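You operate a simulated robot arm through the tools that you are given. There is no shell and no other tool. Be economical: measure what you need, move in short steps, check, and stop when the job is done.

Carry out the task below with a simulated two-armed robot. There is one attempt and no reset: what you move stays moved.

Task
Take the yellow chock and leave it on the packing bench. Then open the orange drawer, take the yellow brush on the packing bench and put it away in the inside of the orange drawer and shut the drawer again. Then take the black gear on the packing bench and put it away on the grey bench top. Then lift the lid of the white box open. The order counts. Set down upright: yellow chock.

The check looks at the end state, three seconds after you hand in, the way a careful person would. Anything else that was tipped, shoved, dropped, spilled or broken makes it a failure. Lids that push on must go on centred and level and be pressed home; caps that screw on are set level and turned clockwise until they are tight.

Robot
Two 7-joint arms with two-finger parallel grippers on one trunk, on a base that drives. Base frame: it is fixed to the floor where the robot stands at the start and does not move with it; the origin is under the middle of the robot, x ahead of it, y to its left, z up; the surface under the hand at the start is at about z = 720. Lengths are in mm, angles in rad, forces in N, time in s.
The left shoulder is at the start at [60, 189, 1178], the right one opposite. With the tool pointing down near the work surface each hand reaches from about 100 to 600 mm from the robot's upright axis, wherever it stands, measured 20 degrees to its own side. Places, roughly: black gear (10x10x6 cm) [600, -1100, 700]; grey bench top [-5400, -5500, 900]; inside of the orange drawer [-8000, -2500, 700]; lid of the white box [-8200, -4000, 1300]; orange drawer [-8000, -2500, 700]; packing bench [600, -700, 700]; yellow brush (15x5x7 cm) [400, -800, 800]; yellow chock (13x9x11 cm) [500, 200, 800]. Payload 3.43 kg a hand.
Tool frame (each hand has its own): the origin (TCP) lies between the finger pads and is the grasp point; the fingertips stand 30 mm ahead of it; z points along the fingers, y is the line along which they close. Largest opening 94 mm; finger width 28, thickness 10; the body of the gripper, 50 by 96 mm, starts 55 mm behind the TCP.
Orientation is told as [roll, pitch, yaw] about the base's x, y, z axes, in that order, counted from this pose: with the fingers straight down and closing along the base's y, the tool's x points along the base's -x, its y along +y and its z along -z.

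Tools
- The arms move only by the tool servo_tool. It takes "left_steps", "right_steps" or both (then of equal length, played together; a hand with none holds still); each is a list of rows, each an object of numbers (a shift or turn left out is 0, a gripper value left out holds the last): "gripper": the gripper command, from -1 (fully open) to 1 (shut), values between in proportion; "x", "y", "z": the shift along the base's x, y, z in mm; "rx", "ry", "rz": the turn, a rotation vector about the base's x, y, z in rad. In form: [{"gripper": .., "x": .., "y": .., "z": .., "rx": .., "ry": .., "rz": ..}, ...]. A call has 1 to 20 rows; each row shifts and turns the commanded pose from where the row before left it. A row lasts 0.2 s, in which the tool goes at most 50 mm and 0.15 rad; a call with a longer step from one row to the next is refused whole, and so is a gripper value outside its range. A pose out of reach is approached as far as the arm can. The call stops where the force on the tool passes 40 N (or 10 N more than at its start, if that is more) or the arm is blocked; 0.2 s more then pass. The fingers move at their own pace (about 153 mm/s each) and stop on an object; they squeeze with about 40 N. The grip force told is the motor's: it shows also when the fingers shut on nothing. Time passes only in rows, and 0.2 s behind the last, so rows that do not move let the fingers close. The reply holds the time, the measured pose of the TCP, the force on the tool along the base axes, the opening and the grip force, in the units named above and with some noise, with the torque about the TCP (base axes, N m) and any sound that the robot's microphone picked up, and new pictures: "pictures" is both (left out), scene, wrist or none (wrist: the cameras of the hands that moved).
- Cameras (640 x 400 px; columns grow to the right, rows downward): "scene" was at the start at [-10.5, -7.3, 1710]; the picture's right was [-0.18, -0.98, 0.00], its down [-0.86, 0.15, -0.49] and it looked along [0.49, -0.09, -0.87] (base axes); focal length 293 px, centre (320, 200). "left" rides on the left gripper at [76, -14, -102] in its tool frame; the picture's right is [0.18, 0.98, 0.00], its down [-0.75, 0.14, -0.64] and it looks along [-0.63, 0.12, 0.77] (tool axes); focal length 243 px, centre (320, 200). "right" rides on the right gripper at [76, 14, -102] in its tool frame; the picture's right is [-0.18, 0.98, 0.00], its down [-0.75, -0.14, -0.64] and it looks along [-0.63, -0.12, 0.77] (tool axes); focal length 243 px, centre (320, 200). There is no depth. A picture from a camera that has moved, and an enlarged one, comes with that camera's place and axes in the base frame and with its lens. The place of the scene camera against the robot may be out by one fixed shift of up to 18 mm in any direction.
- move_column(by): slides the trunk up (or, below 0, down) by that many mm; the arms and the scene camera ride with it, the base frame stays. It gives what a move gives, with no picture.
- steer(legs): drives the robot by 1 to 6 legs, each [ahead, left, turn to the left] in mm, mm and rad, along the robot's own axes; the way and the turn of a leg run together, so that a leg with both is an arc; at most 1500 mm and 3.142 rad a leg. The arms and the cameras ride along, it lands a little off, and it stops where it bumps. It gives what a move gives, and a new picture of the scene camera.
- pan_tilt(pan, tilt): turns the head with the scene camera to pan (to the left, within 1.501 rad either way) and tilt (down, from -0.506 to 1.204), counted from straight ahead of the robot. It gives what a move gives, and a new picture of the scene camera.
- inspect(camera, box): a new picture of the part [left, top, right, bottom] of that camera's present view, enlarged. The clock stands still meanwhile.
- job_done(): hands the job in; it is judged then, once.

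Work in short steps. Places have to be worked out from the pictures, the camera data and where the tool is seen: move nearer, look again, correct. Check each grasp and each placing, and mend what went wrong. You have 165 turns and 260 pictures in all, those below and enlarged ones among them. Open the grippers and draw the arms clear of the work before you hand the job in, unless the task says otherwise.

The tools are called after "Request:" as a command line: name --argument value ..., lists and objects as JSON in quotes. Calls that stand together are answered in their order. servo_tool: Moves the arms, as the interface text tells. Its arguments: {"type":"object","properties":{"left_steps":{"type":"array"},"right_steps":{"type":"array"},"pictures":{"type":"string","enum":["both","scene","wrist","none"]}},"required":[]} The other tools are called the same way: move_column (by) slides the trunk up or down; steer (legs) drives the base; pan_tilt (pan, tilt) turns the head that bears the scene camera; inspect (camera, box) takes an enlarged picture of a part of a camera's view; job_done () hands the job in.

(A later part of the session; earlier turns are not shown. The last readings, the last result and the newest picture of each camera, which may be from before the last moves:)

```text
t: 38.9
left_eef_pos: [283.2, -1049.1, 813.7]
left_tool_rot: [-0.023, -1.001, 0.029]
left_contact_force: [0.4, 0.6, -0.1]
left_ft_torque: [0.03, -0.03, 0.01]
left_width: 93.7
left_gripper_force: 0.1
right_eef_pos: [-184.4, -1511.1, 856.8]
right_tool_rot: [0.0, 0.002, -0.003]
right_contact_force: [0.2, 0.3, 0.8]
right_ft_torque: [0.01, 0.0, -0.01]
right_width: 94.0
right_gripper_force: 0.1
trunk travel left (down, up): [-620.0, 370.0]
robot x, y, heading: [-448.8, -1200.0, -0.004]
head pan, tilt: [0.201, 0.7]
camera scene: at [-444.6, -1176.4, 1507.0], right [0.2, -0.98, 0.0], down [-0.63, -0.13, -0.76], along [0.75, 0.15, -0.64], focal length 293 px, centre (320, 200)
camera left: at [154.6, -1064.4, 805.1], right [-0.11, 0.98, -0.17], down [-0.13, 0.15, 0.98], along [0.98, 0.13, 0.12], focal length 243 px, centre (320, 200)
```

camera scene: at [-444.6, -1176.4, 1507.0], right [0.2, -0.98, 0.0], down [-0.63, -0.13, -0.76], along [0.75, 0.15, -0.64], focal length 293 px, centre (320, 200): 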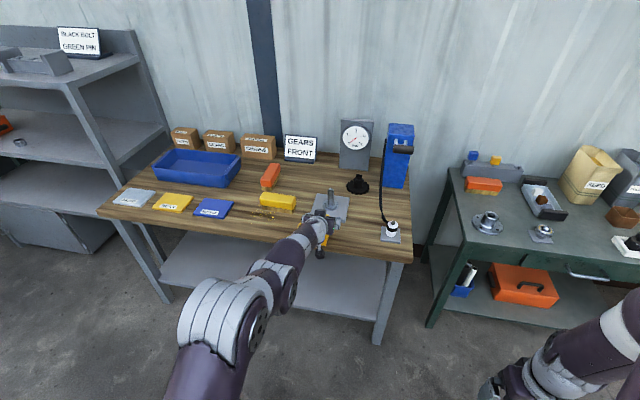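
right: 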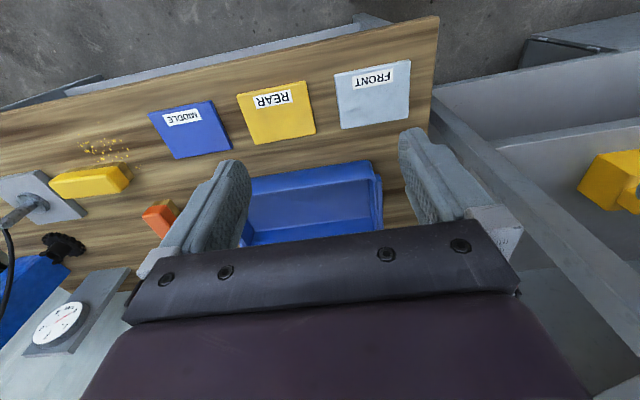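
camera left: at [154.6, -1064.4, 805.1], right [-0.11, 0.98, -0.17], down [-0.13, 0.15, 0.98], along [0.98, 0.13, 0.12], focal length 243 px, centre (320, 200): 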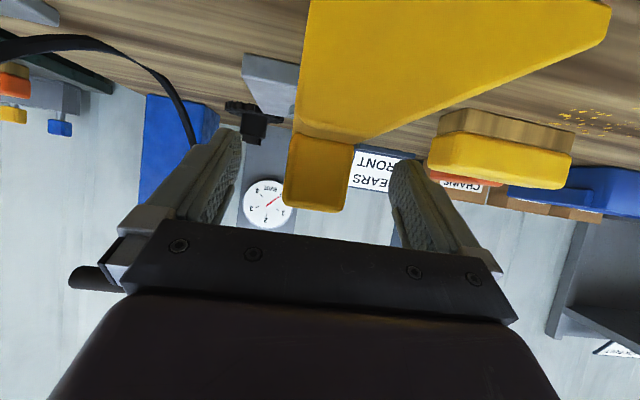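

Chock stands on the bench, released. Pull the hand back and up.

Request:
servo_tool --left_steps '[{"x": -15, "z": 5}, {"x": -25, "z": 12}, {"x": -30, "z": 25}, {"x": -30, "z": 30}, {"x": -30, "z": 30}, {"x": -20, "z": 30}]'

Request:
inspect --camera "scene" --box '[240, 150, 440, 275]'

```text
t: 40.3
left_eef_pos: [131.9, -1051.0, 945.4]
left_tool_rot: [-0.023, -1.001, 0.028]
left_contact_force: [-1.1, -0.4, 0.4]
left_ft_torque: [-0.01, 0.02, -0.02]
left_width: 93.6
left_gripper_force: 0.0
right_eef_pos: [-184.0, -1510.7, 857.0]
right_tool_rot: [-0.001, -0.001, -0.004]
right_contact_force: [-0.2, 0.5, -0.1]
right_ft_torque: [-0.02, -0.01, 0.02]
right_width: 94.0
right_gripper_force: 0.1
trunk travel left (down, up): [-620.0, 370.0]
robot x, y, heading: [-453.7, -1202.3, -0.008]
head pan, tilt: [0.201, 0.7]
camera scene: at [-445.9, -1176.4, 1507.0], right [0.2, -0.98, 0.0], down [-0.63, -0.13, -0.77], along [0.75, 0.15, -0.64], focal length 293 px, centre (320, 200)
camera left: at [3.6, -1065.3, 935.8], right [-0.11, 0.98, -0.17], down [-0.14, 0.15, 0.98], along [0.98, 0.13, 0.12], focal length 243 px, centre (320, 200)
```

scene: 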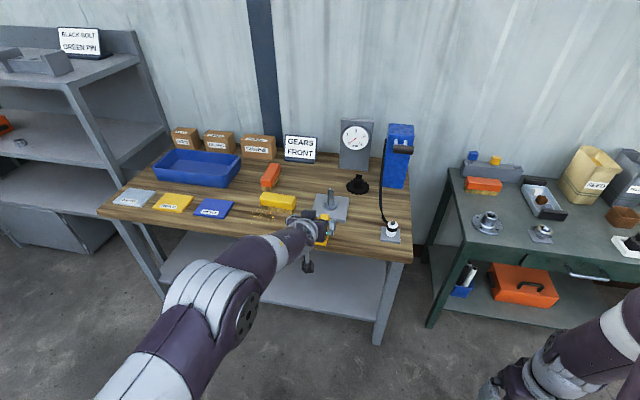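
left: 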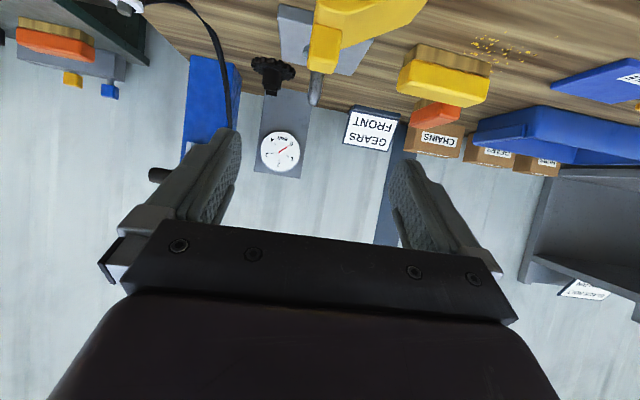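

```text
3.20 times, centred on (340, 212) of scene
camera zoom: at [-445.9, -1176.4, 1507.0], right [0.2, -0.98, 0.0], down [-0.63, -0.13, -0.77], along [0.75, 0.15, -0.64], focal length 936 px, centre (256, 160)
```

zoom: 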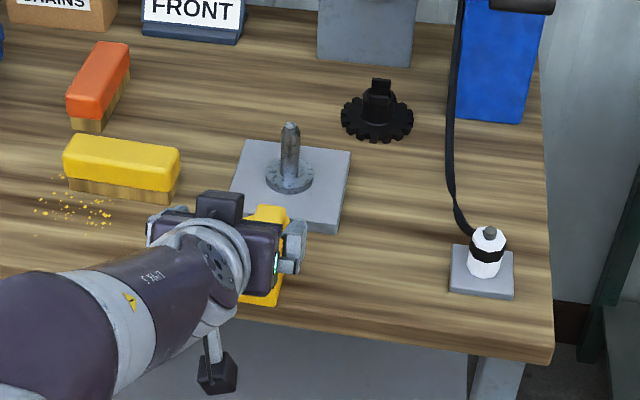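

Chock stands well. Now go to the drawer first (order counts): back away, tuck the left arm, turn around and look.

Request:
steer --legs '[[-600, 0, 0], [0, 0, 3.1]]'

Request:
servo_tool --left_steps '[{"x": 30, "ry": 0.0}, {"x": 30}, {"x": 30}, {"x": 30}, {"x": 30}, {"x": 30}]' --pictures "none"

Request:
pan_tilt --pan 0.0 --tilt 0.15

```text
t: 51.2
left_eef_pos: [-1638.0, -1361.8, 944.3]
left_tool_rot: [-0.023, -1.0, -3.08]
left_contact_force: [0.4, -0.1, 0.4]
left_ft_torque: [0.02, -0.01, 0.0]
left_width: 94.1
left_gripper_force: 0.1
right_eef_pos: [-1336.3, -889.4, 856.1]
right_tool_rot: [0.0, 0.0, -3.114]
right_contact_force: [0.1, 0.1, -1.0]
right_ft_torque: [0.03, -0.01, 0.01]
right_width: 93.8
right_gripper_force: 0.1
trunk travel left (down, up): [-620.0, 370.0]
robot x, y, heading: [-1058.3, -1196.0, -3.116]
head pan, tilt: [0.201, 0.7]
camera scene: at [-1096.4, -1207.5, 1507.1], right [-0.23, 0.97, 0.0], down [0.63, 0.15, -0.76], along [-0.74, -0.17, -0.64], focal length 293 px, centre (320, 200)
```

scene: 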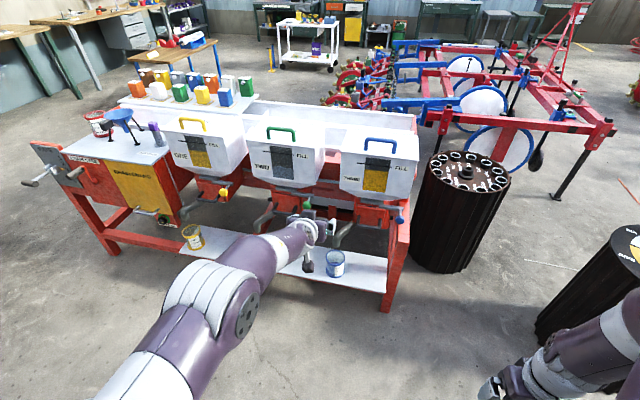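

```text
t: 52.6
left_eef_pos: [-1516.9, -1358.4, 910.8]
left_tool_rot: [0.01, -0.997, -3.11]
left_contact_force: [0.5, 0.4, -0.1]
left_ft_torque: [-0.03, 0.04, 0.0]
left_width: 93.6
left_gripper_force: 0.0
left hand out of reach, approached as far as the arm can: row 1, 2, 3, 6
right_eef_pos: [-1336.7, -890.8, 855.6]
right_tool_rot: [-0.001, 0.001, -3.112]
right_contact_force: [0.2, -0.1, 0.0]
right_ft_torque: [-0.05, 0.01, 0.03]
right_width: 93.9
right_gripper_force: 0.0
trunk travel left (down, up): [-620.0, 370.0]
robot x, y, heading: [-1057.1, -1195.8, -3.108]
head pan, tilt: [0.201, 0.7]
```

```text
t: 53.6
left_eef_pos: [-1519.1, -1358.0, 909.7]
left_tool_rot: [0.011, -0.995, -3.109]
left_contact_force: [0.2, -0.3, -0.7]
left_ft_torque: [0.02, -0.02, 0.0]
left_width: 94.1
left_gripper_force: 0.1
right_eef_pos: [-1336.8, -890.6, 856.9]
right_tool_rot: [0.0, -0.002, -3.112]
right_contact_force: [0.1, -0.5, 0.2]
right_ft_torque: [0.01, -0.03, 0.01]
right_width: 93.9
right_gripper_force: 0.1
trunk travel left (down, up): [-620.0, 370.0]
robot x, y, heading: [-1059.8, -1196.9, -3.11]
head pan, tilt: [0.0, 0.15]
camera scene: at [-1106.4, -1190.8, 1557.1], right [-0.03, 1.0, 0.0], down [0.15, 0.0, -0.99], along [-0.99, -0.03, -0.15], focal length 293 px, centre (320, 200)
```

scene: 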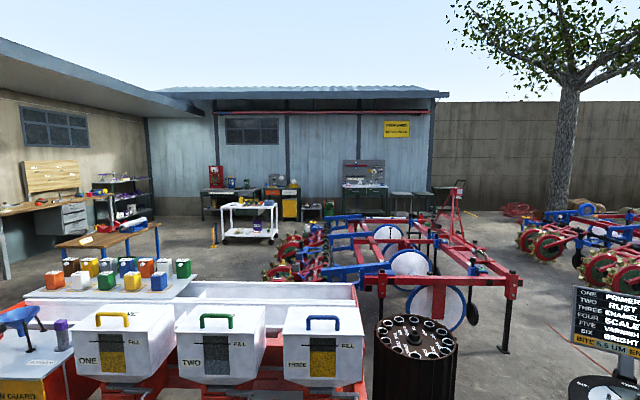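

The world is a large yard with a seeder right ahead. I'll look around left to plan a path.

Request:
pan_tilt --pan 0.7 --tilt 0.3

Request:
pan_tilt --pan 1.45 --tilt 0.3

Request:
pan_tilt --pan -0.8 --tilt 0.3

```text
t: 54.6
left_eef_pos: [-1517.9, -1358.1, 909.8]
left_tool_rot: [0.011, -0.998, -3.11]
left_contact_force: [-0.1, -0.3, -1.2]
left_ft_torque: [-0.02, 0.01, 0.0]
left_width: 94.1
left_gripper_force: 0.2
right_eef_pos: [-1336.8, -890.2, 856.5]
right_tool_rot: [-0.001, 0.001, -3.112]
right_contact_force: [0.5, 0.7, 0.1]
right_ft_torque: [0.03, -0.01, -0.01]
right_width: 94.0
right_gripper_force: 0.1
trunk travel left (down, up): [-620.0, 370.0]
robot x, y, heading: [-1057.7, -1194.3, -3.112]
head pan, tilt: [0.7, 0.3]
camera scene: at [-1083.3, -1250.2, 1543.2], right [-0.67, 0.75, 0.0], down [0.22, 0.2, -0.96], along [-0.71, -0.64, -0.3], focal length 293 px, centre (320, 200)
```

scene: 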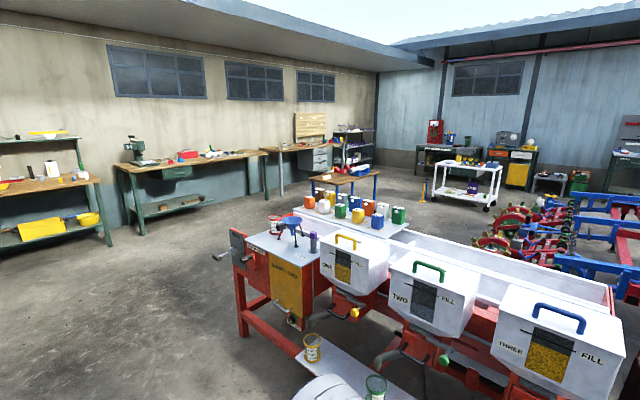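

```text
t: 55.7
left_eef_pos: [-1517.4, -1358.0, 910.0]
left_tool_rot: [0.01, -0.997, -3.109]
left_contact_force: [0.7, 0.8, -0.7]
left_ft_torque: [0.0, 0.01, 0.03]
left_width: 94.1
left_gripper_force: 0.0
right_eef_pos: [-1337.3, -889.9, 856.9]
right_tool_rot: [0.0, 0.0, -3.11]
right_contact_force: [-0.1, 0.2, -0.2]
right_ft_torque: [-0.06, -0.02, -0.01]
right_width: 94.1
right_gripper_force: 0.1
trunk travel left (down, up): [-620.0, 370.0]
robot x, y, heading: [-1060.2, -1193.6, -3.111]
head pan, tilt: [1.45, 0.3]
camera scene: at [-1022.2, -1281.0, 1543.2], right [-1.0, 0.09, 0.0], down [0.03, 0.29, -0.96], along [-0.09, -0.95, -0.3], focal length 293 px, centre (320, 200)
```

scene: 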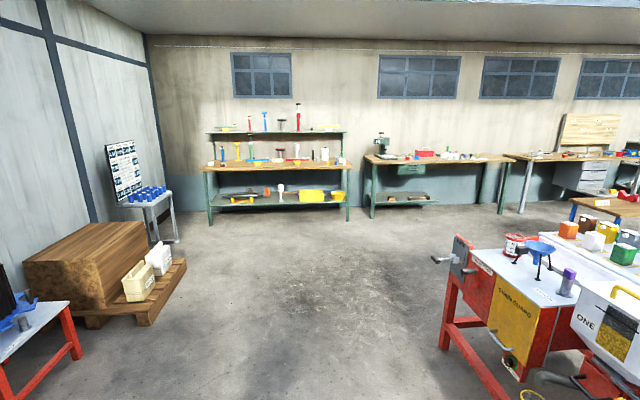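

```text
t: 57.8
left_eef_pos: [-1518.0, -1356.3, 908.8]
left_tool_rot: [0.01, -0.997, -3.108]
left_contact_force: [0.3, -0.8, -0.2]
left_ft_torque: [0.02, -0.04, 0.03]
left_width: 93.7
left_gripper_force: 0.1
right_eef_pos: [-1337.3, -889.6, 856.3]
right_tool_rot: [0.0, -0.001, -3.113]
right_contact_force: [-0.7, 0.3, 0.5]
right_ft_torque: [0.04, 0.0, -0.03]
right_width: 93.9
right_gripper_force: 0.2
trunk travel left (down, up): [-620.0, 370.0]
robot x, y, heading: [-1058.6, -1192.1, -3.111]
head pan, tilt: [-0.799, 0.3]
camera scene: at [-1080.8, -1123.1, 1543.2], right [0.7, 0.72, 0.0], down [0.21, -0.21, -0.96], along [-0.69, 0.66, -0.3], focal length 293 px, centre (320, 200)
```

scene: 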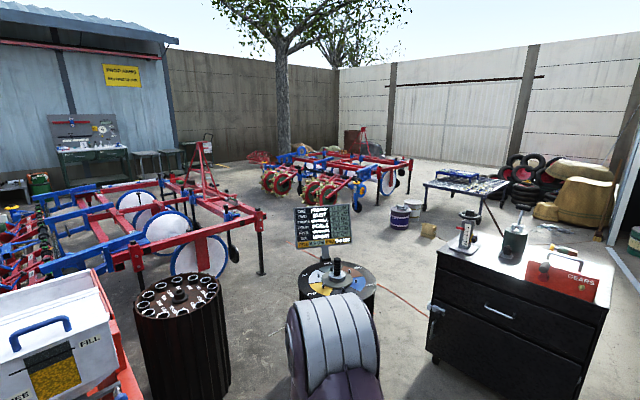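

Plan: go around the seeder on the left (y≈−4300), along the wall benches, then across to the cabinet. First leg: back a bit and slide left 3 m.

Request:
steer --legs '[[-150, 0, -0.03], [0, 1500, 0], [0, 1500, 0]]'

Request:
pan_tilt --pan 0.0 --tilt 0.3

```text
t: 73.3
left_eef_pos: [-1297.2, -4367.9, 910.9]
left_tool_rot: [0.011, -0.997, -3.112]
left_contact_force: [-0.8, -0.2, 0.9]
left_ft_torque: [0.02, 0.03, 0.01]
left_width: 94.1
left_gripper_force: 0.1
right_eef_pos: [-1113.3, -3900.1, 855.9]
right_tool_rot: [0.0, 0.0, -3.114]
right_contact_force: [-0.1, 0.1, 0.2]
right_ft_torque: [0.02, 0.02, 0.01]
right_width: 93.8
right_gripper_force: 0.1
trunk travel left (down, up): [-620.0, 370.0]
robot x, y, heading: [-832.8, -4206.5, -3.114]
head pan, tilt: [-0.799, 0.3]
camera scene: at [-859.3, -4135.5, 1543.2], right [0.7, 0.72, 0.0], down [0.21, -0.21, -0.96], along [-0.68, 0.67, -0.3], focal length 293 px, centre (320, 200)
```

scene: 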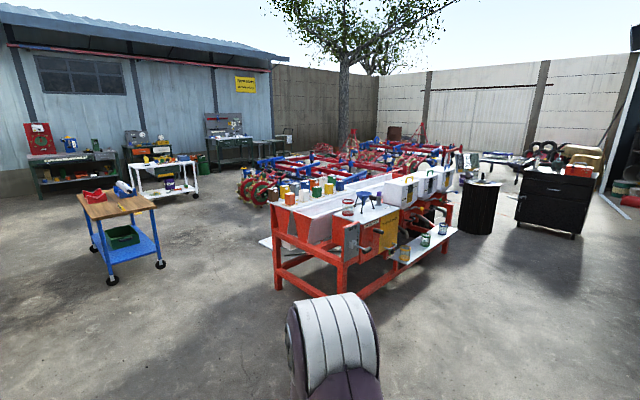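

```text
t: 74.5
left_eef_pos: [-1298.1, -4368.3, 909.0]
left_tool_rot: [0.01, -0.995, -3.113]
left_contact_force: [0.1, 0.6, 0.0]
left_ft_torque: [0.0, 0.02, -0.03]
left_width: 93.9
left_gripper_force: 0.1
right_eef_pos: [-1114.0, -3901.1, 856.5]
right_tool_rot: [-0.001, 0.0, -3.116]
right_contact_force: [0.4, 0.2, -0.8]
right_ft_torque: [0.02, -0.01, -0.01]
right_width: 94.0
right_gripper_force: 0.0
trunk travel left (down, up): [-620.0, 370.0]
robot x, y, heading: [-839.2, -4206.1, -3.119]
head pan, tilt: [0.0, 0.3]
camera scene: at [-885.9, -4202.7, 1543.2], right [-0.02, 1.0, 0.0], down [0.3, 0.01, -0.96], along [-0.95, -0.02, -0.3], focal length 293 px, centre (320, 200)
```

scene: 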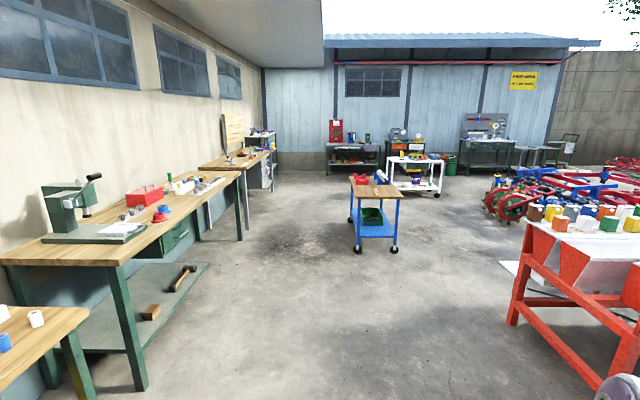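

The corridor along y≈−4400 is clear, left of the blue cart. Drive 4.35 m ahead.

Request:
steer --legs '[[1450, 60, 0], [1450, 60, 0], [1450, 60, 0]]'

Request:
pan_tilt --pan -0.4 --tilt 0.4

```text
t: 95.2
left_eef_pos: [-5587.1, -4957.2, 910.3]
left_tool_rot: [0.011, -0.996, -3.022]
left_contact_force: [-1.0, 0.7, 0.8]
left_ft_torque: [0.02, -0.03, 0.0]
left_width: 94.0
left_gripper_force: 0.0
right_eef_pos: [-5447.7, -4476.8, 856.4]
right_tool_rot: [0.001, -0.001, -3.021]
right_contact_force: [0.4, 0.2, -0.2]
right_ft_torque: [0.0, 0.06, -0.01]
right_width: 93.8
right_gripper_force: 0.1
trunk travel left (down, up): [-620.0, 370.0]
robot x, y, heading: [-5143.0, -4758.5, -3.028]
head pan, tilt: [0.0, 0.3]
camera scene: at [-5192.0, -4754.3, 1543.2], right [-0.12, 0.99, 0.0], down [0.29, 0.03, -0.96], along [-0.95, -0.11, -0.3], focal length 293 px, centre (320, 200)
```

scene: 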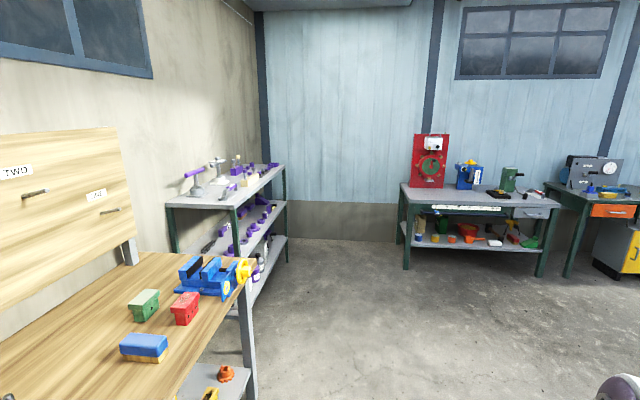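

```text
t: 96.1
left_eef_pos: [-5586.9, -4958.7, 909.7]
left_tool_rot: [0.01, -0.997, -3.02]
left_contact_force: [1.5, -0.1, -0.5]
left_ft_torque: [-0.04, 0.01, -0.01]
left_width: 93.8
left_gripper_force: 0.0
right_eef_pos: [-5447.4, -4476.0, 856.8]
right_tool_rot: [0.0, -0.001, -3.023]
right_contact_force: [-1.0, -0.8, -0.5]
right_ft_torque: [-0.01, 0.0, 0.0]
right_width: 94.0
right_gripper_force: 0.2
trunk travel left (down, up): [-620.0, 370.0]
robot x, y, heading: [-5145.4, -4758.0, -3.029]
head pan, tilt: [-0.4, 0.4]
camera scene: at [-5188.0, -4717.6, 1533.9], right [0.28, 0.96, 0.0], down [0.37, -0.11, -0.92], along [-0.89, 0.26, -0.39], focal length 293 px, centre (320, 200)
```

scene: 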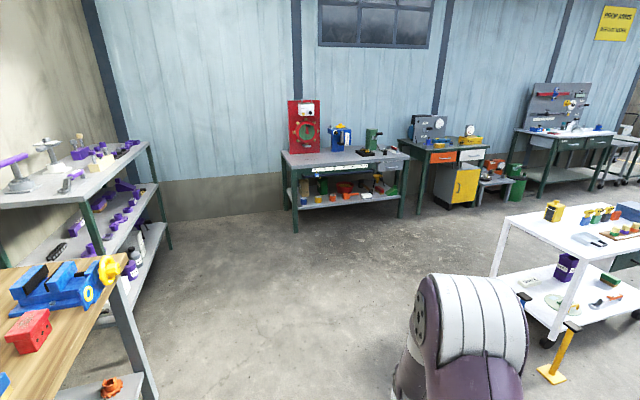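

Drifted somewhat but free. The orange drawer is visible under the second desk; zoom in.

Request:
inspect --camera "scene" --box '[270, 90, 550, 240]'

Request:
pan_tilt --pan 0.75 --tilt 0.5

```text
2.29 times, centred on (410, 165) of scene
camera zoom: at [-5188.0, -4717.6, 1533.9], right [0.28, 0.96, 0.0], down [0.37, -0.11, -0.92], along [-0.89, 0.26, -0.39], focal length 669 px, centre (114, 280)
```

zoom: 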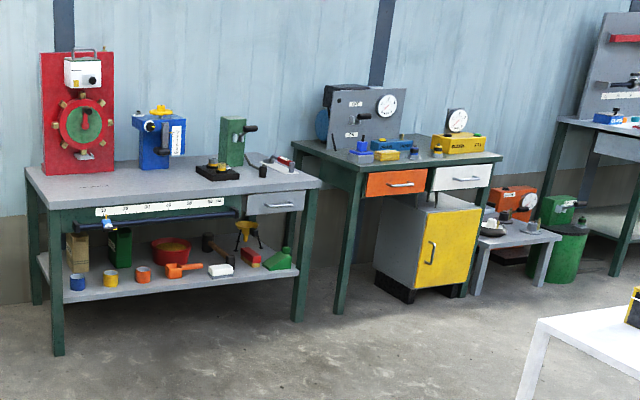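

```text
t: 97.5
left_eef_pos: [-5586.0, -4958.9, 909.3]
left_tool_rot: [0.012, -0.996, -3.021]
left_contact_force: [0.3, -0.2, 0.7]
left_ft_torque: [0.04, -0.01, 0.01]
left_width: 94.2
left_gripper_force: 0.1
right_eef_pos: [-5447.6, -4475.8, 856.6]
right_tool_rot: [0.0, -0.001, -3.024]
right_contact_force: [0.0, 0.3, -0.5]
right_ft_torque: [0.0, -0.01, 0.01]
right_width: 94.0
right_gripper_force: 0.0
trunk travel left (down, up): [-620.0, 370.0]
robot x, y, heading: [-5143.0, -4758.0, -3.022]
head pan, tilt: [0.75, 0.499]
camera scene: at [-5157.9, -4812.7, 1524.8], right [-0.76, 0.65, 0.0], down [0.31, 0.36, -0.88], along [-0.57, -0.67, -0.48], focal length 293 px, centre (320, 200)
```

scene: 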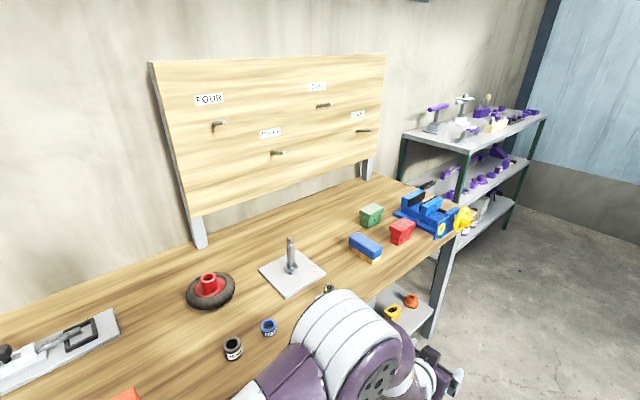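

That wood bench with grey frame is the "grey bench" (its centre matches). The drawer front is near (−7930,−2420,670), the white box hangs on the red panel. Drive toward the desks between the cart and the desks.

Request:
steer --legs '[[0, -700, -0.12], [1000, 0, 0], [850, 0, 0]]'

Request:
pan_tilt --pan -0.7 --tilt 0.5

Request:
pan_tilt --pan -1.45 --tilt 0.6

```text
t: 110.2
left_eef_pos: [-7487.1, -4165.5, 908.7]
left_tool_rot: [0.01, -0.999, 3.116]
left_contact_force: [-0.5, -0.4, 0.5]
left_ft_torque: [0.02, 0.01, -0.01]
left_width: 94.1
left_gripper_force: 0.1
right_eef_pos: [-7277.4, -3710.3, 855.8]
right_tool_rot: [0.002, -0.001, 3.113]
right_contact_force: [0.2, 0.1, 0.2]
right_ft_torque: [0.02, -0.02, 0.01]
right_width: 94.2
right_gripper_force: 0.1
trunk travel left (down, up): [-620.0, 370.0]
robot x, y, heading: [-7020.4, -4030.9, 3.112]
head pan, tilt: [0.75, 0.499]
camera scene: at [-7042.2, -4087.5, 1524.8], right [-0.66, 0.75, 0.0], down [0.36, 0.32, -0.88], along [-0.66, -0.58, -0.48], focal length 293 px, centre (320, 200)
```

scene: 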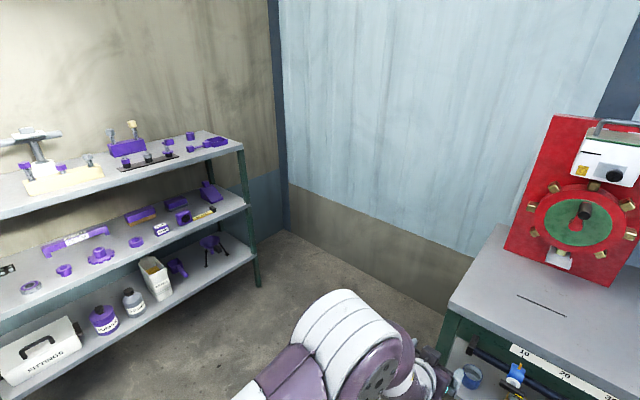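

```text
t: 111.7
left_eef_pos: [-7486.6, -4166.8, 909.8]
left_tool_rot: [0.009, -0.997, 3.115]
left_contact_force: [0.9, 0.3, 0.6]
left_ft_torque: [-0.02, 0.04, 0.02]
left_width: 93.9
left_gripper_force: 0.0
right_eef_pos: [-7278.1, -3709.5, 855.7]
right_tool_rot: [0.0, 0.0, 3.114]
right_contact_force: [0.1, -1.0, 0.7]
right_ft_torque: [0.04, 0.01, 0.0]
right_width: 93.9
right_gripper_force: 0.0
trunk travel left (down, up): [-620.0, 370.0]
robot x, y, heading: [-7015.3, -4027.1, 3.116]
head pan, tilt: [-0.7, 0.499]
camera scene: at [-7041.4, -3966.8, 1524.8], right [0.67, 0.75, 0.0], down [0.36, -0.32, -0.88], along [-0.66, 0.58, -0.48], focal length 293 px, centre (320, 200)
```

scene: 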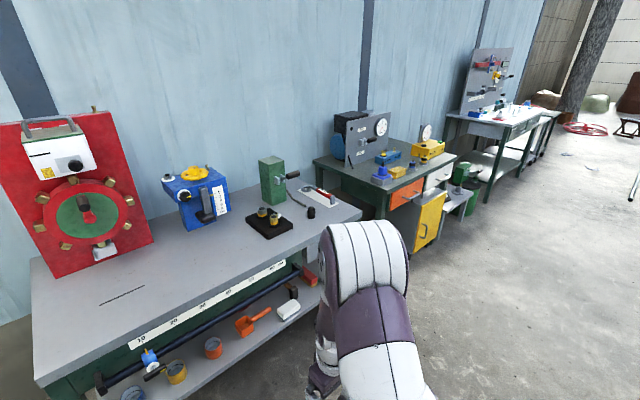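

```text
t: 112.8
left_eef_pos: [-7486.4, -4167.5, 908.6]
left_tool_rot: [0.011, -0.997, 3.117]
left_contact_force: [0.0, -0.3, -0.2]
left_ft_torque: [-0.02, -0.02, -0.01]
left_width: 94.1
left_gripper_force: 0.1
right_eef_pos: [-7279.1, -3710.1, 857.4]
right_tool_rot: [0.0, 0.001, 3.114]
right_contact_force: [0.6, 0.3, 0.3]
right_ft_torque: [-0.02, -0.01, 0.02]
right_width: 94.0
right_gripper_force: 0.0
trunk travel left (down, up): [-620.0, 370.0]
robot x, y, heading: [-7020.9, -4030.8, 3.114]
head pan, tilt: [-1.45, 0.6]
camera scene: at [-6981.7, -3939.3, 1515.7], right [1.0, 0.09, 0.0], down [0.05, -0.56, -0.83], along [-0.08, 0.82, -0.56], focal length 293 px, centre (320, 200)
```

scene: 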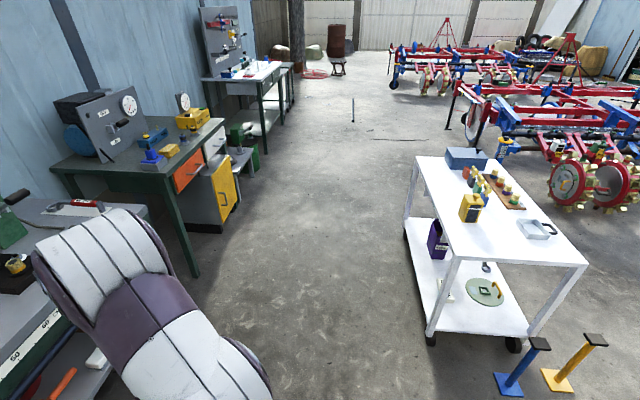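

Layout is clear: the cart's edge is x≈−6480, desk fronts x≈−7930, the drawer is around y −2620…−2280, z≈695. Slide right to face it.

Request:
steer --legs '[[100, -1380, 0.02]]'

Request:
pan_tilt --pan -0.15 --tilt 0.75

```text
t: 119.6
left_eef_pos: [-7563.0, -2822.7, 910.8]
left_tool_rot: [0.01, -0.996, -3.139]
left_contact_force: [-0.4, -0.9, -0.8]
left_ft_torque: [-0.02, 0.01, -0.01]
left_width: 94.0
left_gripper_force: 0.1
right_eef_pos: [-7367.5, -2360.8, 857.7]
right_tool_rot: [0.0, 0.0, -3.142]
right_contact_force: [-0.1, 0.2, 0.0]
right_ft_torque: [-0.03, -0.01, 0.03]
right_width: 93.8
right_gripper_force: 0.0
trunk travel left (down, up): [-620.0, 370.0]
robot x, y, heading: [-7100.0, -2673.5, -3.146]
head pan, tilt: [-1.45, 0.6]
camera scene: at [-7064.8, -2581.3, 1515.7], right [0.99, 0.12, 0.0], down [0.07, -0.56, -0.82], along [-0.1, 0.82, -0.57], focal length 293 px, centre (320, 200)
```

scene: 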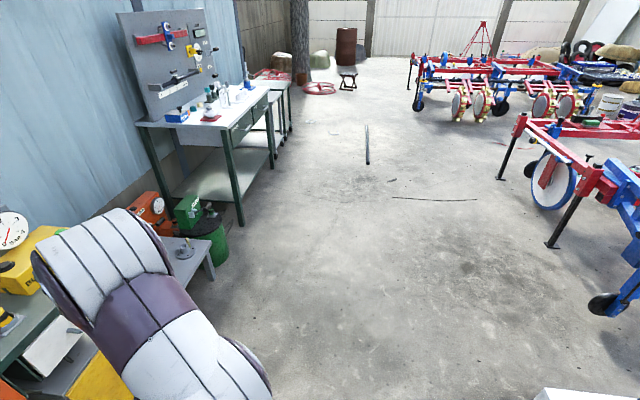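

```text
t: 121.1
left_eef_pos: [-7563.1, -2822.8, 909.8]
left_tool_rot: [0.01, -0.997, -3.14]
left_contact_force: [0.2, 0.0, -0.7]
left_ft_torque: [-0.01, -0.01, 0.04]
left_width: 94.0
left_gripper_force: 0.1
right_eef_pos: [-7368.0, -2362.5, 855.6]
right_tool_rot: [0.0, -0.001, -3.142]
right_contact_force: [0.3, -0.3, 0.2]
right_ft_torque: [-0.02, 0.03, -0.03]
right_width: 93.9
right_gripper_force: 0.1
trunk travel left (down, up): [-620.0, 370.0]
robot x, y, heading: [-7095.5, -2679.7, -3.141]
head pan, tilt: [-0.15, 0.75]
camera scene: at [-7136.1, -2656.8, 1502.8], right [0.15, 0.99, 0.0], down [0.67, -0.1, -0.73], along [-0.72, 0.11, -0.68], focal length 293 px, centre (320, 200)
```

scene: 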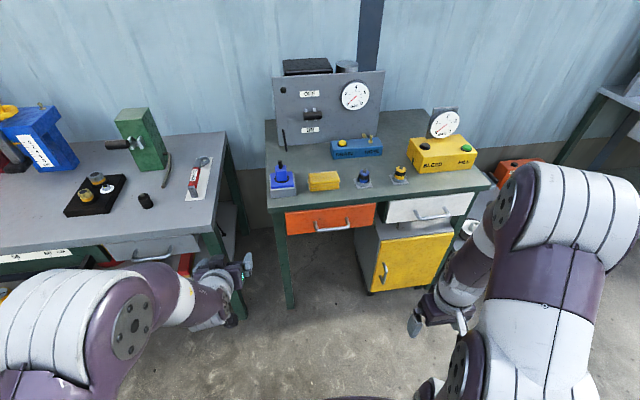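

Well placed. Zoom on the drawer handle.

Request:
inspect --camera "scene" --box '[255, 180, 415, 280]'

```text
4.00 times, centred on (335, 230) of scene
camera zoom: at [-7136.1, -2656.8, 1502.8], right [0.15, 0.99, 0.0], down [0.67, -0.1, -0.73], along [-0.72, 0.11, -0.68], focal length 1170 px, centre (260, 80)
```

zoom: 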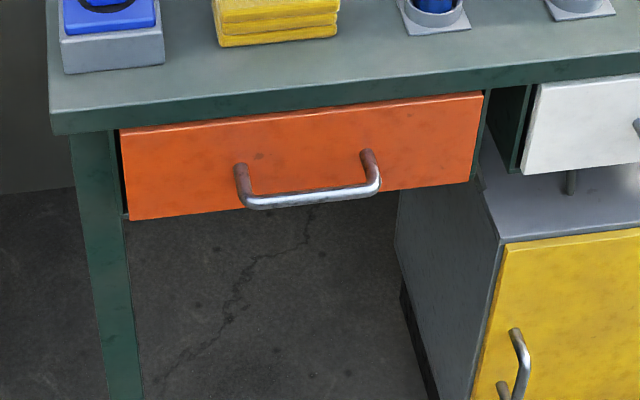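

The bar handle is near (−7835,−2498,690). I'll bring the right hand to horizontal (pointing −x), then roll it so the fingers close vertically.

Request:
servo_tool --right_steps '[{"x": -10, "y": -12, "z": -12, "ry": 0.143}, {"x": -10, "y": -12, "z": -12, "ry": 0.143}, {"x": -10, "y": -12, "z": -12, "ry": 0.143}, {"x": -10, "y": -12, "z": -12, "ry": 0.143}, {"x": -10, "y": -12, "z": -12, "ry": 0.143}, {"x": -10, "y": -12, "z": -12, "ry": 0.143}, {"x": -10, "y": -12, "z": -12, "ry": 0.143}, {"x": -10, "y": -12, "z": -12, "ry": 0.143}, {"x": -10, "y": -12, "z": -12, "ry": 0.143}, {"x": -10, "y": -12, "z": -12, "ry": 0.143}, {"x": -10, "y": -12, "z": -12, "ry": 0.14}]'

```text
t: 123.5
left_eef_pos: [-7563.1, -2824.3, 910.1]
left_tool_rot: [0.01, -0.996, -3.138]
left_contact_force: [-0.2, 0.2, -0.2]
left_ft_torque: [-0.02, 0.01, 0.03]
left_width: 94.1
left_gripper_force: 0.0
right_eef_pos: [-7676.2, -2439.1, 921.1]
right_tool_rot: [0.065, -1.461, 3.128]
right_contact_force: [0.2, 0.1, 0.3]
right_ft_torque: [0.02, 0.02, -0.04]
right_width: 94.1
right_gripper_force: 0.1
right hand out of reach, approached as far as the arm can: row 3, 6, 7, 8, 9, 10, 11
trunk travel left (down, up): [-620.0, 370.0]
robot x, y, heading: [-7098.5, -2672.8, -3.143]
head pan, tilt: [-0.15, 0.75]
camera scene: at [-7138.0, -2657.0, 1502.8], right [0.15, 0.99, 0.0], down [0.68, -0.1, -0.73], along [-0.72, 0.11, -0.68], focal length 293 px, centre (320, 200)
camera right: at [-7565.1, -2448.3, 857.0], right [0.03, -0.98, 0.19], down [0.55, 0.17, 0.82], along [-0.84, 0.08, 0.54], focal length 243 px, centre (320, 200)
```

scene: 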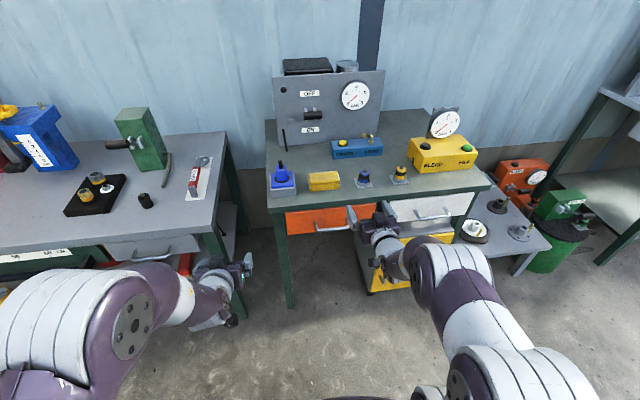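
right: 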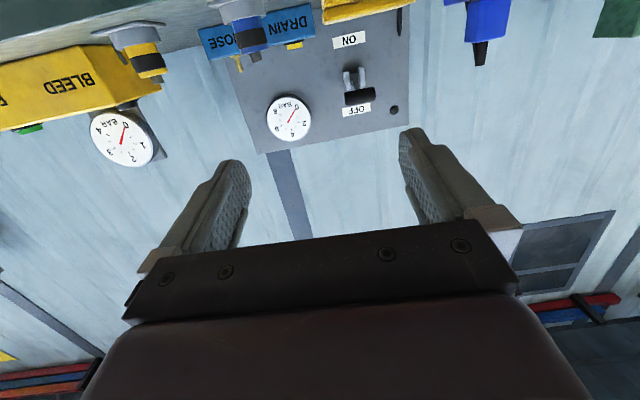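

The arm prefers the hand at shoulder level, so lower the trunk 230 mm to bring the hand to handle height.

Request:
move_column --by -230

Request:
servo_tool --right_steps '[{"ry": 0.08, "rx": 0.1}, {"rx": 0.14}, {"rx": 0.14}, {"rx": 0.14}, {"rx": 0.14}, {"rx": 0.14}, {"rx": 0.14}, {"rx": 0.14}, {"rx": 0.14}, {"rx": 0.14}, {"rx": 0.14}]'

```text
t: 125.9
left_eef_pos: [-7563.6, -2823.4, 679.3]
left_tool_rot: [0.009, -0.996, -3.138]
left_contact_force: [0.5, -1.0, -0.1]
left_ft_torque: [0.02, 0.01, -0.01]
left_width: 94.1
left_gripper_force: 0.1
right_eef_pos: [-7673.8, -2438.6, 691.0]
right_tool_rot: [0.061, -1.462, 3.131]
right_contact_force: [0.5, -1.0, 0.6]
right_ft_torque: [0.01, -0.01, 0.01]
right_width: 94.1
right_gripper_force: 0.0
trunk travel left (down, up): [-390.0, 600.0]
robot x, y, heading: [-7095.1, -2676.9, -3.14]
head pan, tilt: [-0.15, 0.75]
```

```text
t: 128.3
left_eef_pos: [-7563.7, -2823.8, 679.7]
left_tool_rot: [0.012, -0.995, -3.138]
left_contact_force: [-0.5, 0.3, -0.1]
left_ft_torque: [0.02, 0.01, -0.01]
left_width: 93.9
left_gripper_force: 0.0
right_eef_pos: [-7746.0, -2283.3, 901.5]
right_tool_rot: [-1.462, -0.236, -1.655]
right_contact_force: [0.0, 0.4, -0.2]
right_ft_torque: [0.02, 0.0, 0.0]
right_width: 94.1
right_gripper_force: 0.0
right hand out of reach, approached as far as the arm can: row 1, 2, 3, 4, 5, 6, 7, 8, 9, 10, 11
trunk travel left (down, up): [-390.0, 600.0]
robot x, y, heading: [-7095.7, -2674.1, -3.143]
head pan, tilt: [-0.15, 0.75]
camera scene: at [-7136.0, -2657.1, 1272.8], right [0.15, 0.99, 0.0], down [0.67, -0.1, -0.73], along [-0.72, 0.11, -0.68], focal length 293 px, centre (320, 200)
camera right: at [-7637.4, -2219.4, 882.7], right [0.07, -0.41, -0.91], down [0.56, -0.73, 0.38], along [-0.82, -0.54, 0.18], focal length 243 px, centre (320, 200)
```

scene: 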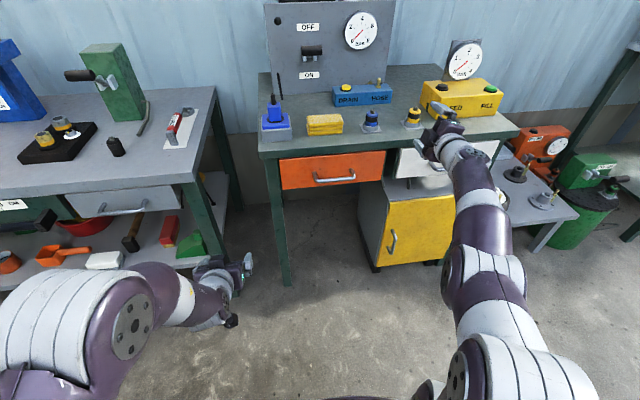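
right: 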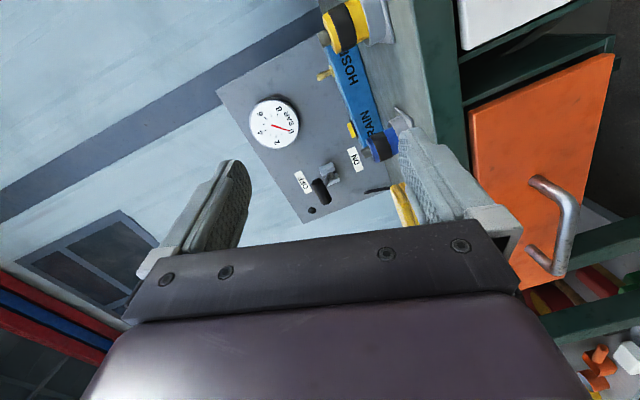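

The roll made the hand wander. I'll back the base off 150 mm for safety, then check what a small hand move does.

Request:
steer --legs '[[-150, 0, 0]]'

Request:
servo_tool --right_steps '[{"ry": -0.1}, {"ry": -0.1}]'

```text
t: 129.7
left_eef_pos: [-7411.2, -2824.9, 681.2]
left_tool_rot: [0.01, -0.996, -3.134]
left_contact_force: [-0.3, 0.6, -0.4]
left_ft_torque: [0.02, 0.02, 0.03]
left_width: 93.8
left_gripper_force: 0.1
right_eef_pos: [-7595.7, -2285.0, 901.7]
right_tool_rot: [-1.463, -0.237, -1.65]
right_contact_force: [0.4, -0.6, -0.4]
right_ft_torque: [0.01, 0.0, 0.01]
right_width: 94.0
right_gripper_force: 0.0
trunk travel left (down, up): [-390.0, 600.0]
robot x, y, heading: [-6947.4, -2677.8, -3.132]
head pan, tilt: [-0.15, 0.75]
camera scene: at [-6984.4, -2656.7, 1272.9], right [0.15, 0.99, 0.0], down [0.67, -0.1, -0.73], along [-0.72, 0.11, -0.68], focal length 293 px, centre (320, 200)
```

scene: 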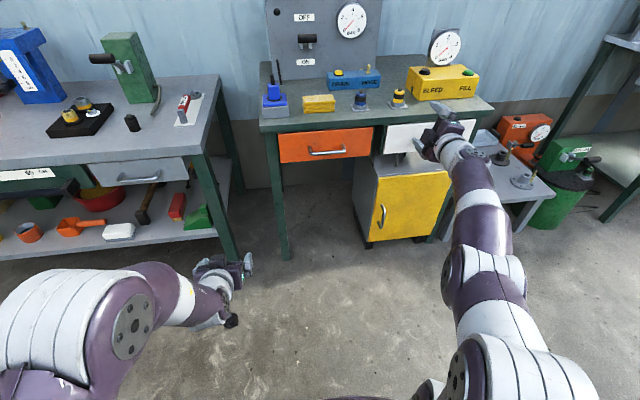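

```text
t: 130.3
left_eef_pos: [-7412.3, -2824.1, 679.9]
left_tool_rot: [0.011, -0.997, -3.137]
left_contact_force: [0.4, 0.4, -0.3]
left_ft_torque: [-0.02, 0.0, 0.01]
left_width: 94.0
left_gripper_force: 0.1
right_eef_pos: [-7596.4, -2285.0, 901.1]
right_tool_rot: [-1.257, -0.216, -1.697]
right_contact_force: [0.2, -0.5, 0.5]
right_ft_torque: [0.01, 0.0, 0.02]
right_width: 94.1
right_gripper_force: 0.1
trunk travel left (down, up): [-390.0, 600.0]
robot x, y, heading: [-6948.6, -2676.2, -3.142]
head pan, tilt: [-0.15, 0.75]
camera scene: at [-6985.6, -2656.7, 1272.8], right [0.15, 0.99, 0.0], down [0.67, -0.1, -0.73], along [-0.72, 0.11, -0.68], focal length 293 px, centre (320, 200)
camera right: at [-7485.8, -2220.2, 904.5], right [0.25, -0.42, -0.87], down [0.48, -0.73, 0.49], along [-0.84, -0.54, 0.01], focal length 243 px, centre (320, 200)
```

scene: 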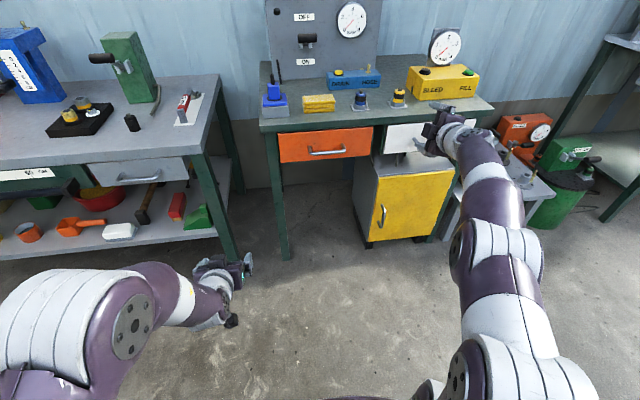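
right: 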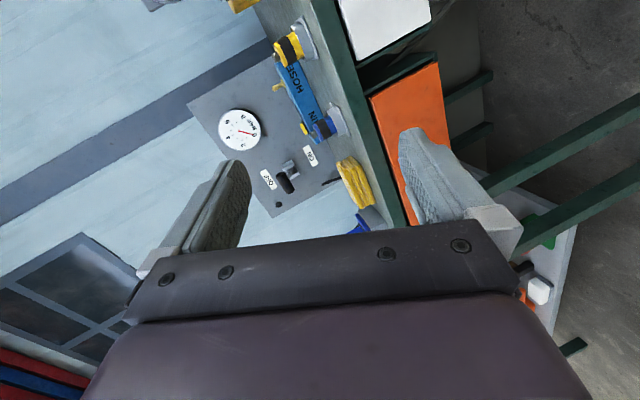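

That pose is actually good: the tool points −x (17° down) with fingers closing nearly vertically. I'll trim the roll, then bring it down by the trunk and over by driving.

Request:
servo_tool --right_steps '[{"rx": 0.12}, {"rx": 0.12}]' --pictures "none"

Request:
move_column --by -190

Request:
steer --legs '[[0, 200, 0]]'

Request:
inspect --camera "right" --box '[0, 0, 640, 400]'

```text
t: 130.9
left_eef_pos: [-7412.1, -2825.0, 679.2]
left_tool_rot: [0.008, -0.997, -3.135]
left_contact_force: [1.3, -0.1, 0.4]
left_ft_torque: [0.0, 0.0, 0.0]
left_width: 94.0
left_gripper_force: 0.0
right_eef_pos: [-7596.7, -2284.4, 901.1]
right_tool_rot: [-1.287, 0.023, -1.696]
right_contact_force: [0.7, 0.2, 0.6]
right_ft_torque: [0.0, -0.02, 0.01]
right_width: 94.2
right_gripper_force: 0.0
trunk travel left (down, up): [-390.0, 600.0]
robot x, y, heading: [-6950.4, -2675.4, -3.137]
head pan, tilt: [-0.15, 0.75]
```

```text
t: 132.9
left_eef_pos: [-7412.6, -2824.3, 490.4]
left_tool_rot: [0.011, -0.997, -3.136]
left_contact_force: [0.4, 0.3, -0.5]
left_ft_torque: [0.02, 0.02, -0.03]
left_width: 94.3
left_gripper_force: 0.0
right_eef_pos: [-7597.4, -2284.4, 711.7]
right_tool_rot: [-1.288, 0.021, -1.696]
right_contact_force: [-0.5, 0.1, -0.2]
right_ft_torque: [0.03, -0.01, -0.03]
right_width: 94.0
right_gripper_force: 0.1
trunk travel left (down, up): [-200.0, 790.0]
robot x, y, heading: [-6946.5, -2673.9, -3.133]
head pan, tilt: [-0.15, 0.75]
```

```text
t: 134.6
left_eef_pos: [-7409.7, -3027.7, 489.5]
left_tool_rot: [0.011, -0.996, -3.13]
left_contact_force: [0.3, -0.6, -0.2]
left_ft_torque: [0.0, 0.03, 0.0]
left_width: 94.1
left_gripper_force: 0.1
right_eef_pos: [-7597.6, -2489.3, 711.5]
right_tool_rot: [-1.288, 0.022, -1.69]
right_contact_force: [-0.5, 0.5, 0.5]
right_ft_torque: [-0.01, -0.01, 0.02]
right_width: 94.2
right_gripper_force: 0.1
trunk travel left (down, up): [-200.0, 790.0]
robot x, y, heading: [-6948.9, -2873.7, -3.134]
head pan, tilt: [-0.15, 0.75]
camera scene: at [-6984.2, -2857.9, 1082.8], right [0.14, 0.99, 0.0], down [0.68, -0.1, -0.73], along [-0.72, 0.1, -0.68], focal length 293 px, centre (320, 200)
```

scene: 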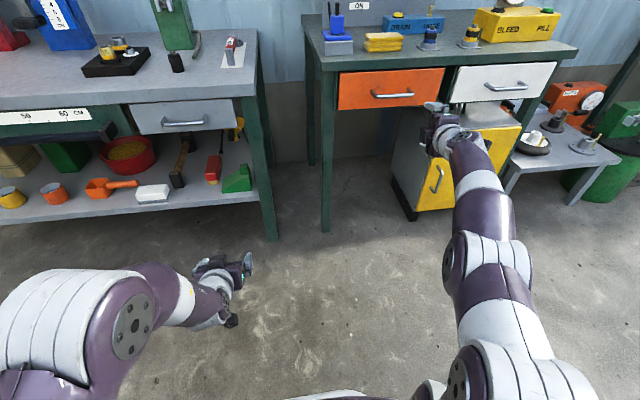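

```text
1.00 times, centred on (320, 200) of right (not enlarged: the box is as wide or as high as the picture)
camera zoom: at [-7486.8, -2426.4, 729.7], right [0.25, -0.19, -0.95], down [0.48, -0.82, 0.3], along [-0.84, -0.53, -0.11], focal length 243 px, centre (320, 200)
```

zoom: 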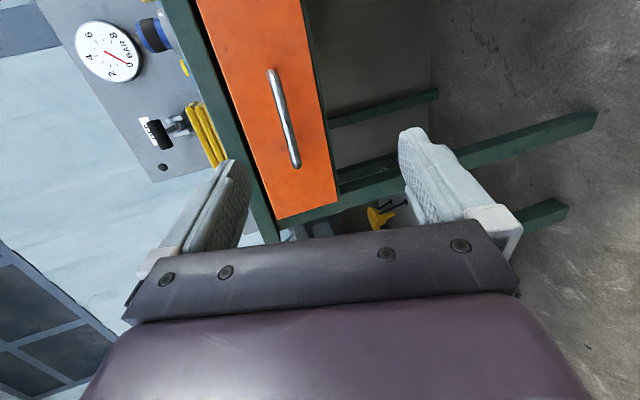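

Triangulated handle: ≈(−7820,−2504,707). Drive ahead 140 mm, and look again.

Request:
steer --legs '[[140, 0, 0]]'

Request:
servo_tool --right_steps '[{"gripper": -0.4, "y": -12, "z": -3}, {}]' --pictures "wrist"

```text
t: 135.9
left_eef_pos: [-7551.6, -3031.0, 489.0]
left_tool_rot: [0.01, -0.998, -3.129]
left_contact_force: [0.0, 0.4, 0.4]
left_ft_torque: [-0.01, 0.0, -0.01]
left_width: 94.0
left_gripper_force: 0.1
right_eef_pos: [-7739.9, -2491.1, 711.6]
right_tool_rot: [-1.287, 0.021, -1.689]
right_contact_force: [0.5, -0.7, 0.0]
right_ft_torque: [0.04, 0.01, -0.02]
right_width: 93.9
right_gripper_force: 0.0
trunk travel left (down, up): [-200.0, 790.0]
robot x, y, heading: [-7086.6, -2876.8, -3.135]
head pan, tilt: [-0.15, 0.75]
camera scene: at [-7126.8, -2859.2, 1082.8], right [0.14, 0.99, 0.0], down [0.68, -0.1, -0.73], along [-0.72, 0.1, -0.68], focal length 293 px, centre (320, 200)
```

scene: 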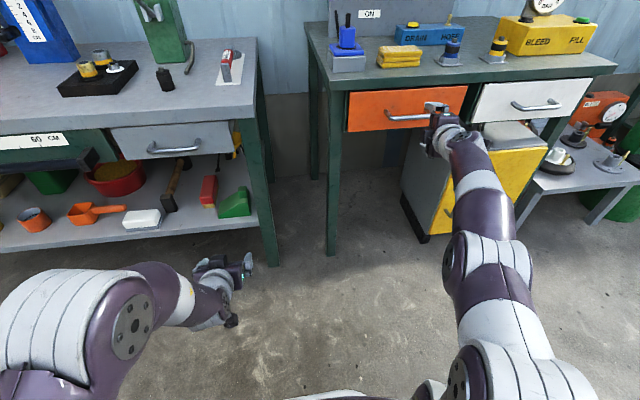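

```text
t: 136.5
left_eef_pos: [-7552.5, -3030.5, 489.8]
left_tool_rot: [0.012, -0.998, -3.131]
left_contact_force: [0.6, -0.4, 0.5]
left_ft_torque: [-0.01, -0.03, 0.03]
left_width: 93.9
left_gripper_force: 0.0
right_eef_pos: [-7740.7, -2503.3, 708.2]
right_tool_rot: [-1.287, 0.022, -1.69]
right_contact_force: [-0.5, 0.6, 0.1]
right_ft_torque: [0.02, 0.01, -0.02]
right_width: 66.0
right_gripper_force: 0.2
trunk travel left (down, up): [-200.0, 790.0]
robot x, y, heading: [-7088.9, -2876.2, -3.137]
head pan, tilt: [-0.15, 0.75]
camera right: at [-7629.4, -2440.6, 726.1], right [0.25, -0.2, -0.95], down [0.48, -0.82, 0.3], along [-0.84, -0.53, -0.11], focal length 243 px, centre (320, 200)
```

right: 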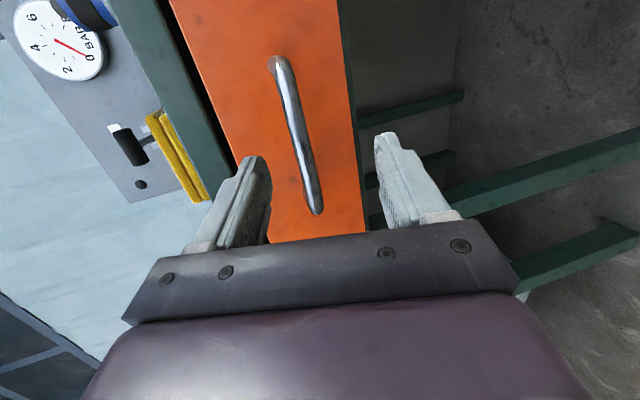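

Bar at z≈705 passes between the fingers. Advance 62 mm in small steps.

Request:
servo_tool --right_steps '[{"x": -20, "z": -1}, {"x": -20, "z": -1}, {"x": -12}, {"x": -10}, {}]'

```text
t: 137.7
left_eef_pos: [-7552.9, -3029.6, 489.0]
left_tool_rot: [0.01, -0.997, -3.13]
left_contact_force: [0.0, -0.9, -0.2]
left_ft_torque: [0.02, -0.01, 0.04]
left_width: 94.1
left_gripper_force: 0.0
right_eef_pos: [-7803.6, -2502.2, 705.9]
right_tool_rot: [-1.288, 0.02, -1.69]
right_contact_force: [-0.1, -1.0, -0.1]
right_ft_torque: [-0.02, 0.0, -0.03]
right_width: 65.8
right_gripper_force: 0.1
trunk travel left (down, up): [-200.0, 790.0]
robot x, y, heading: [-7088.7, -2874.6, -3.134]
head pan, tilt: [-0.15, 0.75]
camera scene: at [-7126.9, -2859.2, 1082.8], right [0.14, 0.99, 0.0], down [0.68, -0.1, -0.73], along [-0.72, 0.1, -0.68], focal length 293 px, centre (320, 200)
camera right: at [-7692.7, -2439.0, 724.0], right [0.25, -0.2, -0.95], down [0.48, -0.82, 0.3], along [-0.84, -0.53, -0.11], focal length 243 px, centre (320, 200)
```

scene: 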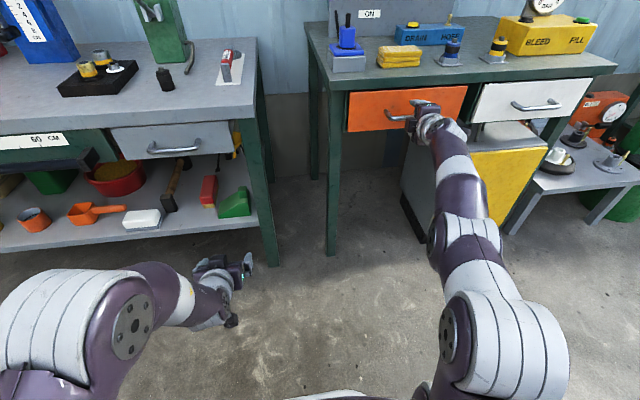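
right: 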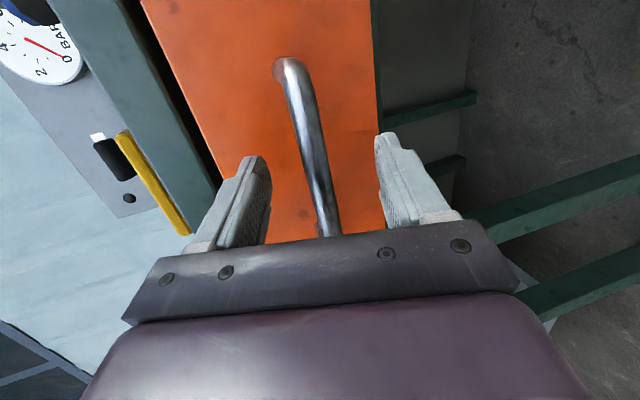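

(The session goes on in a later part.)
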